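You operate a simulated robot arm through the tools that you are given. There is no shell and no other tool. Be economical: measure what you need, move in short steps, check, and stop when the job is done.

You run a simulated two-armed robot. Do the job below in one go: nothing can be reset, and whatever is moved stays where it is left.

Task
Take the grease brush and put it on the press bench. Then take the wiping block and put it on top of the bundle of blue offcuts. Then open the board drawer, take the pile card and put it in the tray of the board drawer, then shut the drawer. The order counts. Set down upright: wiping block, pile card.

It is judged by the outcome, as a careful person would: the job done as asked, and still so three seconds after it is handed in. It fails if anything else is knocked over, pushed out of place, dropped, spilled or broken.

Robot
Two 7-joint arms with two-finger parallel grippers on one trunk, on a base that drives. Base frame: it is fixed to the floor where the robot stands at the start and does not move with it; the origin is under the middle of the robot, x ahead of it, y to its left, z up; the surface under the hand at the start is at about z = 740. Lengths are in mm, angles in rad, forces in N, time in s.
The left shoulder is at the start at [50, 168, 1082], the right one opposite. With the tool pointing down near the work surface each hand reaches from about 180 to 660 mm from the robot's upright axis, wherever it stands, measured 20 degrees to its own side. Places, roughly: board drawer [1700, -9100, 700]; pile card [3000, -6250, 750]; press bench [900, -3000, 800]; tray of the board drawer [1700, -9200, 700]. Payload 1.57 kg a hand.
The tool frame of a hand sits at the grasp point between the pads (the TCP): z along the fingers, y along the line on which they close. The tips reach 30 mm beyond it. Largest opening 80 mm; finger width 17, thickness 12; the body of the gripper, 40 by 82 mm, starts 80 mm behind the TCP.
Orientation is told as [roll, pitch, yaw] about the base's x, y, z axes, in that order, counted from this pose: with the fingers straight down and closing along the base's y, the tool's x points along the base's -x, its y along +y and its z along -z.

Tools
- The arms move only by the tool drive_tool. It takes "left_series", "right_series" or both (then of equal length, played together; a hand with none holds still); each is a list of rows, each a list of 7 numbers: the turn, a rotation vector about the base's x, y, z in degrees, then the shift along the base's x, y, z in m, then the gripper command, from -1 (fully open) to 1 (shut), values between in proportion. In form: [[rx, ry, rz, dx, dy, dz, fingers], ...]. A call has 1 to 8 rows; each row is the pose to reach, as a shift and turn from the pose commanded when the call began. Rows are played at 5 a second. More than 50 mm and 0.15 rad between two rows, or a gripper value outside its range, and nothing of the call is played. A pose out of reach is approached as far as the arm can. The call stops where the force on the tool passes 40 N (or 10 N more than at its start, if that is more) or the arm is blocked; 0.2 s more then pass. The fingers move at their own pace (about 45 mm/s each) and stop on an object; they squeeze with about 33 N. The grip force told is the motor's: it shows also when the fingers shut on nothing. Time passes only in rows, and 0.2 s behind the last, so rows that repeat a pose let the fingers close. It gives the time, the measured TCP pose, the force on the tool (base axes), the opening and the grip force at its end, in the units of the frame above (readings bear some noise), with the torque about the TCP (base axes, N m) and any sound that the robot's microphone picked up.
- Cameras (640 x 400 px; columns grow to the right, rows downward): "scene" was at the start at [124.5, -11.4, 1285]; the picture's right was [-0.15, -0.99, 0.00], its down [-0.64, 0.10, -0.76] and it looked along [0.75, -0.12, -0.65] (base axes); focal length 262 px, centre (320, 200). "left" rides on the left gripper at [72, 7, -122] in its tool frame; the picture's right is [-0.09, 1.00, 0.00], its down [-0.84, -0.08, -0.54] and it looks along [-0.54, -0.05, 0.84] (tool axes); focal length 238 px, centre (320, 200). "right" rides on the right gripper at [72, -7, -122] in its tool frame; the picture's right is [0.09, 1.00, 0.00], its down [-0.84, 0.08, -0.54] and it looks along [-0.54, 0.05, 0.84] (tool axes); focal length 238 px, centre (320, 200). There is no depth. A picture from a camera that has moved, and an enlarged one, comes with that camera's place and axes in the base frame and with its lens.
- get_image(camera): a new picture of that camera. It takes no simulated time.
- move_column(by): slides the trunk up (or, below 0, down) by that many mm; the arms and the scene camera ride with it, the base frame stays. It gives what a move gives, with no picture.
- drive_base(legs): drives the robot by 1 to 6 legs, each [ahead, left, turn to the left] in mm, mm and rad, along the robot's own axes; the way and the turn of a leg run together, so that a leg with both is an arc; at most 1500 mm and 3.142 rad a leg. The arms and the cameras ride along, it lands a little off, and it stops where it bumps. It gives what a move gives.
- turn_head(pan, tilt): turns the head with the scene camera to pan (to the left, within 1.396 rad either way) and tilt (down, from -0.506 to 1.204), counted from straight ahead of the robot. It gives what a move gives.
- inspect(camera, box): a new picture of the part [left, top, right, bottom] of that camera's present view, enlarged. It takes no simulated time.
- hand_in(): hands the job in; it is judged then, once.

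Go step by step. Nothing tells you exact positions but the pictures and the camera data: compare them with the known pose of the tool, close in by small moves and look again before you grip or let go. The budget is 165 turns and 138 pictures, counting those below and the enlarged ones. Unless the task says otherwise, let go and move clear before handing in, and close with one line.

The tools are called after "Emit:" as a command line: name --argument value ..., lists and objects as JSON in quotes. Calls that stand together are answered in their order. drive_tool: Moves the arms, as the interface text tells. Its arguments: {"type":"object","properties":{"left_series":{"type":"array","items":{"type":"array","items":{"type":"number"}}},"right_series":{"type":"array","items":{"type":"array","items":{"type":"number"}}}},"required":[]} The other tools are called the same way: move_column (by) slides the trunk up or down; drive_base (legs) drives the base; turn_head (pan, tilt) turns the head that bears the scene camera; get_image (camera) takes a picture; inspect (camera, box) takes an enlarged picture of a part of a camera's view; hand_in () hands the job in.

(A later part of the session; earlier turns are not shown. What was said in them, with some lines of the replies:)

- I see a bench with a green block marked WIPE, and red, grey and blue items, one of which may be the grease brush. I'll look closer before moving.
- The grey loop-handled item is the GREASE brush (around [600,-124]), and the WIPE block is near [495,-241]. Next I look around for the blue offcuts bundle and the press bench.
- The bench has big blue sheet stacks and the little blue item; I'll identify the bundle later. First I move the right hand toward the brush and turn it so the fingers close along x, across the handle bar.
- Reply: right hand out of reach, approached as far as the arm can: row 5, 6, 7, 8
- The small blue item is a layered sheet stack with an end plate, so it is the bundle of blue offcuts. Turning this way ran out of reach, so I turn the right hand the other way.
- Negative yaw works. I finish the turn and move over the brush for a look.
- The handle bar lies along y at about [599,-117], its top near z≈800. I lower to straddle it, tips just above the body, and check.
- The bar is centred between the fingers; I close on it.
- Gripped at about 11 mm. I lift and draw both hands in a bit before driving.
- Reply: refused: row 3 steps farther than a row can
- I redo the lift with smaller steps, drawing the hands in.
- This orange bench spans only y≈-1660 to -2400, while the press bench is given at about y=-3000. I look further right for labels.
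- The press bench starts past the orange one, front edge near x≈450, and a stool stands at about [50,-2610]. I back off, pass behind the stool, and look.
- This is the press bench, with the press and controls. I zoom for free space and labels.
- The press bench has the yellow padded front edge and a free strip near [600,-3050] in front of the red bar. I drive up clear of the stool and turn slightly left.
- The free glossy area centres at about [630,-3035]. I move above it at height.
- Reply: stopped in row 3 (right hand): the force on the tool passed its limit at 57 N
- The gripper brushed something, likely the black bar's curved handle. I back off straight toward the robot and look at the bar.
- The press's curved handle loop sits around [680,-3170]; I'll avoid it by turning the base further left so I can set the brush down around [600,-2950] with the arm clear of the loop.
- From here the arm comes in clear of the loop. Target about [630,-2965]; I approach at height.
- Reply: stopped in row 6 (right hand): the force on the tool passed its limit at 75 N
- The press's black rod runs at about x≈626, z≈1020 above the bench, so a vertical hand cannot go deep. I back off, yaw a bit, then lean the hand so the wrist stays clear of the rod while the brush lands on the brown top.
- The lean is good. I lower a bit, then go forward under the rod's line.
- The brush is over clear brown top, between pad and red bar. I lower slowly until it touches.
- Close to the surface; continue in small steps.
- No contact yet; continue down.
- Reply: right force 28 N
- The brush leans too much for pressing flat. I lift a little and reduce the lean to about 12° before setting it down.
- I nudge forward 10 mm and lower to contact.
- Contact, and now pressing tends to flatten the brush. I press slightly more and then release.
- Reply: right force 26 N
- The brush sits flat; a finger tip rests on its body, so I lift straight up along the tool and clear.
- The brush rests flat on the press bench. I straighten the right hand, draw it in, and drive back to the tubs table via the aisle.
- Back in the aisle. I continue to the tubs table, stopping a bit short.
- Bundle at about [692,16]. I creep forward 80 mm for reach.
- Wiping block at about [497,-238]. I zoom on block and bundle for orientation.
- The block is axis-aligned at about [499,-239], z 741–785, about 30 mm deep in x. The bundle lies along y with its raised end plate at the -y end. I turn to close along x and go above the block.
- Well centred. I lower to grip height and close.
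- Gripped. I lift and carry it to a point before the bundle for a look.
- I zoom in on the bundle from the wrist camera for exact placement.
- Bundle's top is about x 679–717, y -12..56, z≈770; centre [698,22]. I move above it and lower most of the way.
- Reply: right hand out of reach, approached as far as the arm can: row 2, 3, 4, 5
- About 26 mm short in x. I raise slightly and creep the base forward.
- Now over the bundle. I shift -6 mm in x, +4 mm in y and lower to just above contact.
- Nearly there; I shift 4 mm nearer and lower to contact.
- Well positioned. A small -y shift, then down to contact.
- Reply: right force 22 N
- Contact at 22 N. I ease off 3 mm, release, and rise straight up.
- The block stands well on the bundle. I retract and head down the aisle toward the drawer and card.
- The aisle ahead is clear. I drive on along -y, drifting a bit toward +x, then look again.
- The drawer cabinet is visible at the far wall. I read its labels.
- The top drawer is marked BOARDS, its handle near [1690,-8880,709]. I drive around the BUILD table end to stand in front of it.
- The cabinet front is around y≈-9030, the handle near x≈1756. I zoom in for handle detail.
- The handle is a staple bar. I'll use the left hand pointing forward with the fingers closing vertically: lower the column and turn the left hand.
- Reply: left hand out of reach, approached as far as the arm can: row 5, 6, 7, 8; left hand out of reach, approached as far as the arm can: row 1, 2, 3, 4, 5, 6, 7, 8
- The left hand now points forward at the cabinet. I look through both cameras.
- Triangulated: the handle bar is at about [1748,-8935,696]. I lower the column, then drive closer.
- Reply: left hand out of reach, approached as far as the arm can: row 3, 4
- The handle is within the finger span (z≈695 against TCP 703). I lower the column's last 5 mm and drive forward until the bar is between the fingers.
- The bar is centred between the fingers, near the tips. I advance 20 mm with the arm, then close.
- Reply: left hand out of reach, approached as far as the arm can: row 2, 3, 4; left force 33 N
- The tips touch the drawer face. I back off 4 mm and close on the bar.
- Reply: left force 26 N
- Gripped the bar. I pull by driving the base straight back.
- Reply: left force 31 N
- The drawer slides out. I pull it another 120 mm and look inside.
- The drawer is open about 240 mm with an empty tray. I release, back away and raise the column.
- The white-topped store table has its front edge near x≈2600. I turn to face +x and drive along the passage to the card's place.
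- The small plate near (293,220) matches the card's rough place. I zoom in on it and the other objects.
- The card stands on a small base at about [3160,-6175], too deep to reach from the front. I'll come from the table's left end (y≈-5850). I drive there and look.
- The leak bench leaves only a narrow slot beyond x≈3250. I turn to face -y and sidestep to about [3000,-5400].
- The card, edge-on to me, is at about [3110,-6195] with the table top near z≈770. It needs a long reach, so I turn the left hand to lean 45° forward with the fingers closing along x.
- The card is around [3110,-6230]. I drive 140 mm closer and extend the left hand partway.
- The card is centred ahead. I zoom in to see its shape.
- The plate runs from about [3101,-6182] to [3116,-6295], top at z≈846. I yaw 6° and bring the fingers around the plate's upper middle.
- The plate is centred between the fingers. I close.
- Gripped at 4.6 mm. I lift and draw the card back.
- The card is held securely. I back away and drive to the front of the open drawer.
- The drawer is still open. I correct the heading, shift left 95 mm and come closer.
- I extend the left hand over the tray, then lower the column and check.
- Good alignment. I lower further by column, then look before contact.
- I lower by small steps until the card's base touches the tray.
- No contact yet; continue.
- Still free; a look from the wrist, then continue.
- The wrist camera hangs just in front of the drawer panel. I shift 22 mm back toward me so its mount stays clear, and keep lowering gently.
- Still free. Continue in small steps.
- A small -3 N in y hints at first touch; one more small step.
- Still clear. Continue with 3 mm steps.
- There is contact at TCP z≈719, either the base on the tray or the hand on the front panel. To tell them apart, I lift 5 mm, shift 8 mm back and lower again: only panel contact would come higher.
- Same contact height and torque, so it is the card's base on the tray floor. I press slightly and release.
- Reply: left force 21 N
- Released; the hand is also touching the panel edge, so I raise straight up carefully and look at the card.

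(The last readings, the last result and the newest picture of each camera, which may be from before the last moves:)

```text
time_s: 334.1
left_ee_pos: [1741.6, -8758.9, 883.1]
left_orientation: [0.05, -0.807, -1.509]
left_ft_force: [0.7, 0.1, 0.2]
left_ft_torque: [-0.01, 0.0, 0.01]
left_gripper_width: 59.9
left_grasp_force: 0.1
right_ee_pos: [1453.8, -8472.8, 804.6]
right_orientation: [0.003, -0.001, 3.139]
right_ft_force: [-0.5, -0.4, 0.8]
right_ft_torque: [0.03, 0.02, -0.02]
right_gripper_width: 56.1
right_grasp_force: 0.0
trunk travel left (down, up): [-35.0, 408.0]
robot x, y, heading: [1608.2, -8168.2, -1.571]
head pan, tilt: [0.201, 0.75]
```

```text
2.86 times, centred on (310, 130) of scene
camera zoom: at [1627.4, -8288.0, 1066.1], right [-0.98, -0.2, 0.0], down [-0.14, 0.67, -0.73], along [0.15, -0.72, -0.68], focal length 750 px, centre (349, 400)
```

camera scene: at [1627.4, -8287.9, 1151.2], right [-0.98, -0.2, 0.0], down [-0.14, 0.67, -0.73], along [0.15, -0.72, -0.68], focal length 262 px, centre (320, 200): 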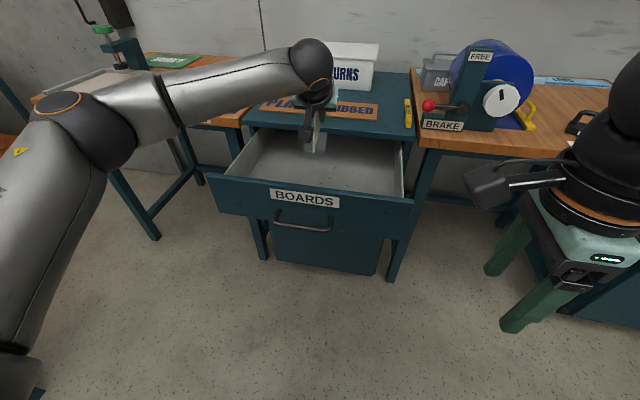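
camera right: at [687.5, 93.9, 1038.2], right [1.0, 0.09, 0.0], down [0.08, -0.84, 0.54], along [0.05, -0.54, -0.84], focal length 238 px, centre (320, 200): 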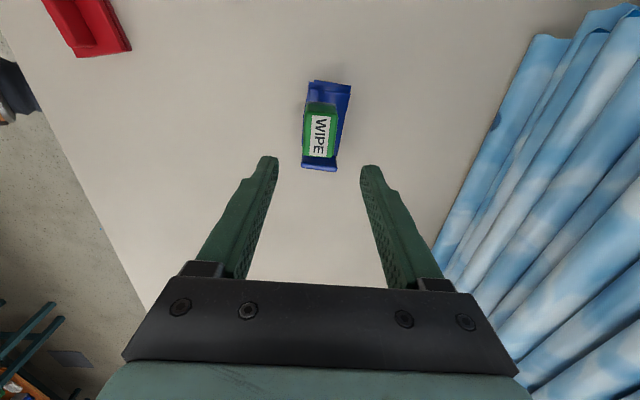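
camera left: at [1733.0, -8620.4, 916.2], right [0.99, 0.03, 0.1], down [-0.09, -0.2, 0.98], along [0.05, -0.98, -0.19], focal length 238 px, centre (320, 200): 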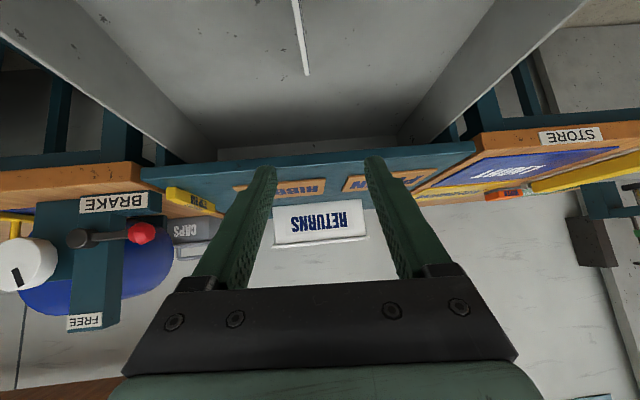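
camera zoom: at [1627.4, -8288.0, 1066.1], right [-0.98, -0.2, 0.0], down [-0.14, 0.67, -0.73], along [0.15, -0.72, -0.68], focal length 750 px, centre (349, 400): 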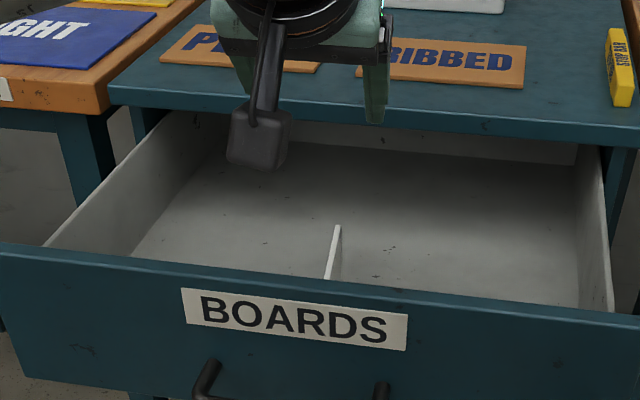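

The card stands upright in the tray, below the panel top. Next I retract, close the fingers, and lower them in front of the panel above the handle to push the drawer shut.

Emit:
drive_tool --left_series '[[0, 0, 0, 0, 0.04, 0.01, -0.5], [0, 0, 0, 0, 0.08, 0.01, 0], [0, 0, 0, 0, 0.12, 0, 1], [0, 0, 0, 0, 0.13, -0.04, 1], [0, 0, 0, 0, 0.13, -0.08, 1], [0, 0, 0, 0, 0.13, -0.12, 1], [0, 0, 0, 0, 0.13, -0.123, 1]]'

Emit:
get_image --camera "scene"

Emit:
get_image --camera "left"

```text
time_s: 335.7
left_ee_pos: [1742.2, -8627.5, 762.2]
left_orientation: [0.046, -0.806, -1.506]
left_ft_force: [0.3, -0.1, -0.6]
left_ft_torque: [0.01, -0.02, 0.02]
left_gripper_width: 0.0
left_grasp_force: 21.3
right_ee_pos: [1453.1, -8472.7, 803.3]
right_orientation: [0.004, -0.002, 3.141]
right_ft_force: [-0.1, 0.5, -0.2]
right_ft_torque: [-0.01, -0.02, -0.01]
right_gripper_width: 56.0
right_grasp_force: 0.1
trunk travel left (down, up): [-35.0, 408.0]
robot x, y, heading: [1609.3, -8168.9, -1.575]
head pan, tilt: [0.201, 0.75]
```

```text
24 pictures are left
camera scene: at [1627.4, -8287.9, 1066.1], right [-0.98, -0.2, 0.0], down [-0.14, 0.67, -0.73], along [0.15, -0.72, -0.68], focal length 262 px, centre (320, 200)
```

scene: 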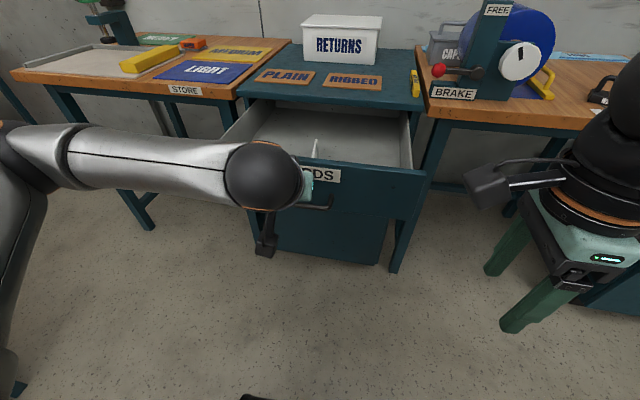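

```text
23 pictures are left
camera left: at [1733.5, -8489.7, 793.6], right [0.99, 0.03, 0.1], down [-0.09, -0.2, 0.98], along [0.05, -0.98, -0.19], focal length 238 px, centre (320, 200)
```

left: 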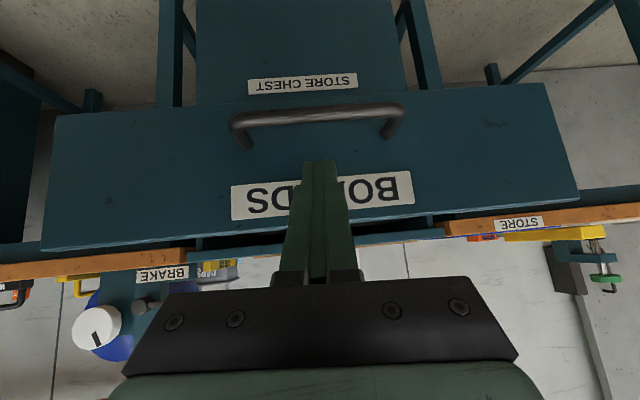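

The fingertips face the label area above the handle. I push gently with the arm.

Emit:
drive_tool --left_series '[[0, 0, 0, 0, -0.03, 0, 1], [0, 0, 0, 0, -0.05, 0, 1], [0, 0, 0, 0, -0.06, 0, 1], [0, 0, 0, 0, -0.07, 0, 1], [0, 0, 0, 0, -0.083, 0, 1], [0, 0, 0, 0, -0.098, 0, 1], [0, 0, 0, 0, -0.114, 0, 1], [0, 0, 0, 0, -0.13, 0, 1]]'

Emit:
drive_tool --left_series '[[0, 0, 0, 0, -0.012, 0, 1], [0, 0, 0, 0, -0.025, 0, 1], [0, 0, 0, 0, -0.038, 0, 1], [0, 0, 0, 0, -0.051, 0, 1], [0, 0, 0, 0, -0.064, 0, 1], [0, 0, 0, 0, -0.077, 0, 1]]'

Emit:
get_image --camera "scene"

```text
time_s: 337.5
left_ee_pos: [1742.9, -8759.6, 763.8]
left_orientation: [0.047, -0.809, -1.507]
left_ft_force: [-0.1, -0.6, -0.3]
left_ft_torque: [-0.02, -0.04, -0.01]
left_gripper_width: 0.0
left_grasp_force: 21.2
right_ee_pos: [1453.5, -8473.1, 803.7]
right_orientation: [0.005, -0.001, 3.139]
right_ft_force: [0.8, 0.7, -0.1]
right_ft_torque: [0.03, 0.0, 0.0]
right_gripper_width: 56.2
right_grasp_force: 0.0
trunk travel left (down, up): [-35.0, 408.0]
robot x, y, heading: [1609.9, -8168.2, -1.569]
head pan, tilt: [0.201, 0.75]
```

```text
time_s: 338.9
left_ee_pos: [1741.3, -8834.8, 763.5]
left_orientation: [0.048, -0.807, -1.51]
left_ft_force: [-0.6, 0.2, 1.2]
left_ft_torque: [0.0, -0.02, 0.01]
left_gripper_width: 0.0
left_grasp_force: 20.9
right_ee_pos: [1453.6, -8471.5, 804.3]
right_orientation: [0.002, -0.004, 3.139]
right_ft_force: [0.9, 1.1, 0.8]
right_ft_torque: [-0.01, 0.02, 0.0]
right_gripper_width: 55.8
right_grasp_force: 0.1
trunk travel left (down, up): [-35.0, 408.0]
robot x, y, heading: [1608.8, -8167.8, -1.574]
head pan, tilt: [0.201, 0.75]
```

```text
22 pictures are left
camera scene: at [1627.3, -8287.9, 1066.1], right [-0.98, -0.2, 0.0], down [-0.14, 0.67, -0.73], along [0.15, -0.72, -0.68], focal length 262 px, centre (320, 200)
```

scene: 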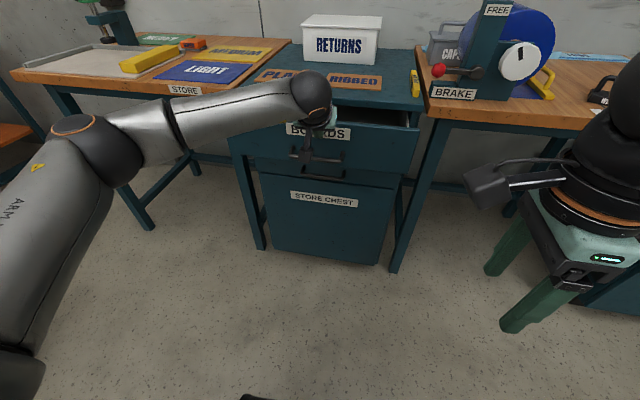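

The drawer slides in well; about 100 mm to go. I use the base for 75 mm, then the arm for the rest.

Emit:
drive_base --legs '[[75, 0, 0]]'

Emit:
drive_tool --left_series '[[0, 0, 0, 0, -0.007, 0, 1], [0, 0, 0, 0, -0.014, 0, 1], [0, 0, 0, 0, -0.021, 0, 1], [0, 0, 0, 0, -0.028, 0, 1], [0, 0, 0, 0, -0.032, 0, 1], [0, 0, 0, 0, -0.036, 0, 1]]'

Emit:
get_image --camera "scene"

```text
time_s: 340.0
left_ee_pos: [1741.5, -8909.5, 764.4]
left_orientation: [0.047, -0.805, -1.51]
left_ft_force: [0.1, -0.1, -0.2]
left_ft_torque: [0.02, 0.0, -0.03]
left_gripper_width: 0.0
left_grasp_force: 21.7
right_ee_pos: [1452.7, -8549.1, 804.1]
right_orientation: [0.003, -0.002, 3.139]
right_ft_force: [0.0, 0.1, 0.0]
right_ft_torque: [0.01, 0.04, -0.03]
right_gripper_width: 56.2
right_grasp_force: 0.1
trunk travel left (down, up): [-35.0, 408.0]
robot x, y, heading: [1607.2, -8246.0, -1.569]
head pan, tilt: [0.201, 0.75]
```

```text
time_s: 340.9
left_ee_pos: [1739.7, -8927.0, 764.2]
left_orientation: [0.05, -0.796, -1.509]
left_ft_force: [3.3, 18.2, 7.8]
left_ft_torque: [0.03, -0.04, 0.04]
left_gripper_width: 0.0
left_grasp_force: 21.2
right_ee_pos: [1453.3, -8546.0, 804.0]
right_orientation: [0.005, -0.002, 3.14]
right_ft_force: [-0.1, -0.6, 0.4]
right_ft_torque: [0.0, 0.03, 0.01]
right_gripper_width: 56.0
right_grasp_force: 0.1
trunk travel left (down, up): [-35.0, 408.0]
robot x, y, heading: [1610.4, -8243.2, -1.572]
head pan, tilt: [0.201, 0.75]
stopped in row 4 (left hand): the force on the tool passed its limit at 49 N (the readings are from after the stop); the commanded pose is now the measured one
```

```text
21 pictures are left
camera scene: at [1627.5, -8360.8, 1066.6], right [-0.98, -0.2, 0.0], down [-0.14, 0.67, -0.73], along [0.15, -0.72, -0.68], focal length 262 px, centre (320, 200)
```

scene: 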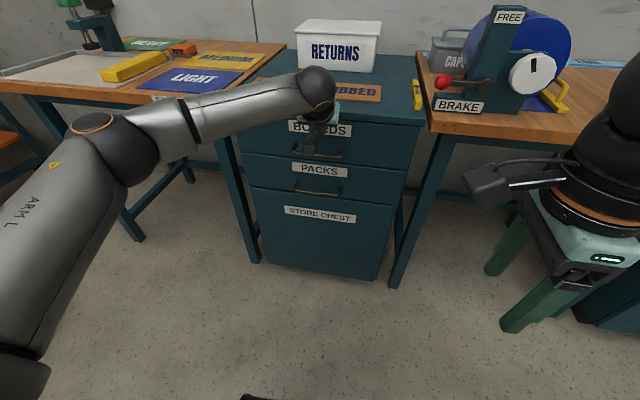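

The push stopped firmly; it looks shut. I retract the hand and check the gap.

Emit:
drive_tool --left_series '[[0, 0, 0, 0, 0.02, 0, 1], [0, 0, 0, 0, 0.06, 0, 1], [0, 0, 0, 0, 0.1, 0.02, 1], [0, 0, 0, 0, 0.14, 0.04, 1], [0, 0, 0, 0, 0.18, 0.06, 1], [0, 0, 0, 0, 0.22, 0.06, 1]]'

Emit:
drive_base --legs '[[-250, 0, 0]]'

Emit:
get_image --camera "scene"

Emit:
get_image --camera "left"

```text
time_s: 342.3
left_ee_pos: [1742.0, -8710.6, 823.2]
left_orientation: [0.052, -0.794, -1.508]
left_ft_force: [0.1, 0.0, -0.2]
left_ft_torque: [0.0, 0.02, 0.02]
left_gripper_width: 0.0
left_grasp_force: 21.3
right_ee_pos: [1454.3, -8548.3, 802.7]
right_orientation: [0.004, -0.002, 3.141]
right_ft_force: [-1.1, 0.5, 0.1]
right_ft_torque: [0.02, 0.01, 0.0]
right_gripper_width: 56.0
right_grasp_force: 0.1
trunk travel left (down, up): [-35.0, 408.0]
robot x, y, heading: [1612.2, -8241.4, -1.576]
head pan, tilt: [0.201, 0.75]
```

```text
time_s: 344.1
left_ee_pos: [1744.9, -8465.7, 822.2]
left_orientation: [0.051, -0.793, -1.503]
left_ft_force: [-0.1, 0.3, 0.8]
left_ft_torque: [-0.03, 0.0, -0.03]
left_gripper_width: 0.0
left_grasp_force: 21.1
right_ee_pos: [1454.9, -8303.5, 803.2]
right_orientation: [0.003, -0.002, -3.139]
right_ft_force: [-0.3, 0.2, -0.6]
right_ft_torque: [0.0, -0.02, 0.02]
right_gripper_width: 56.2
right_grasp_force: 0.1
trunk travel left (down, up): [-35.0, 408.0]
robot x, y, heading: [1609.4, -7994.8, -1.569]
head pan, tilt: [0.201, 0.75]
```

```text
20 pictures are left
camera scene: at [1627.5, -8117.3, 1066.1], right [-0.98, -0.2, 0.0], down [-0.14, 0.67, -0.73], along [0.15, -0.72, -0.68], focal length 262 px, centre (320, 200)
```

scene: 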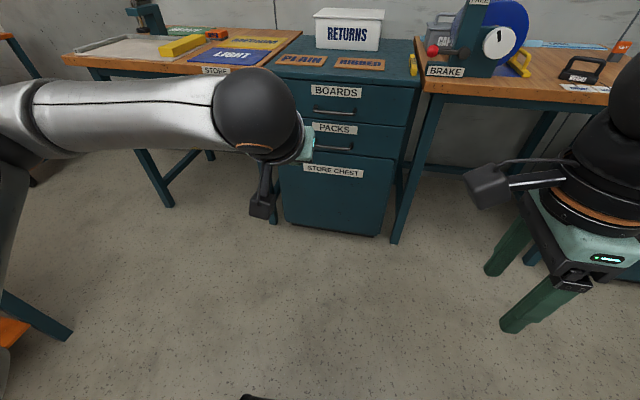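

```text
19 pictures are left
camera left: at [1734.4, -8327.3, 855.1], right [0.99, 0.04, 0.1], down [-0.09, -0.21, 0.97], along [0.06, -0.98, -0.2], focal length 238 px, centre (320, 200)
```

left: 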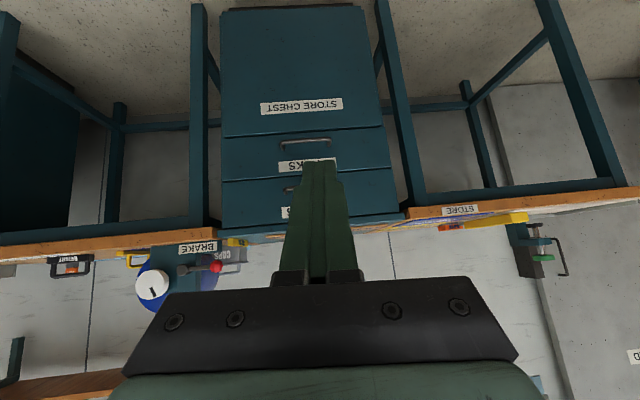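

Emit:
inspect --camera "scene" --box '[260, 30, 430, 190]'

Emit:
inspect --camera "left" --box '[200, 110, 420, 240]'

```text
2.50 times, centred on (345, 110) of scene
camera zoom: at [1627.5, -8117.3, 1066.1], right [-0.98, -0.2, 0.0], down [-0.14, 0.67, -0.73], along [0.15, -0.72, -0.68], focal length 656 px, centre (258, 425)
```

zoom: 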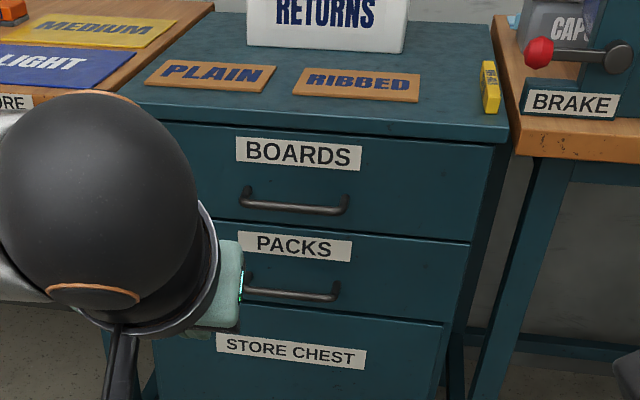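

```text
2.91 times, centred on (310, 175) of left
camera zoom: at [1734.4, -8327.3, 855.1], right [0.99, 0.04, 0.1], down [-0.09, -0.21, 0.97], along [0.06, -0.98, -0.2], focal length 693 px, centre (349, 273)
```

zoom: 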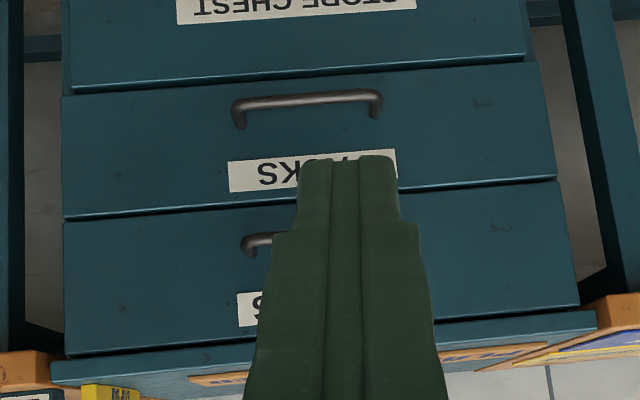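

The BOARDS drawer is flush with the PACKS drawer below it, and both hands are empty and clear. I hand in.

Emit:
hand_in

```text
The job is handed in.
```

The job is handed in: the grease brush is on the press bench, the wiping block stands on the blue offcuts, and the pile card is in the shut board drawer. On the way, the right hand bumped the press's rod and handle twice. I saw the card standing in the tray before closing the drawer, but did not reopen it to check afterwards.
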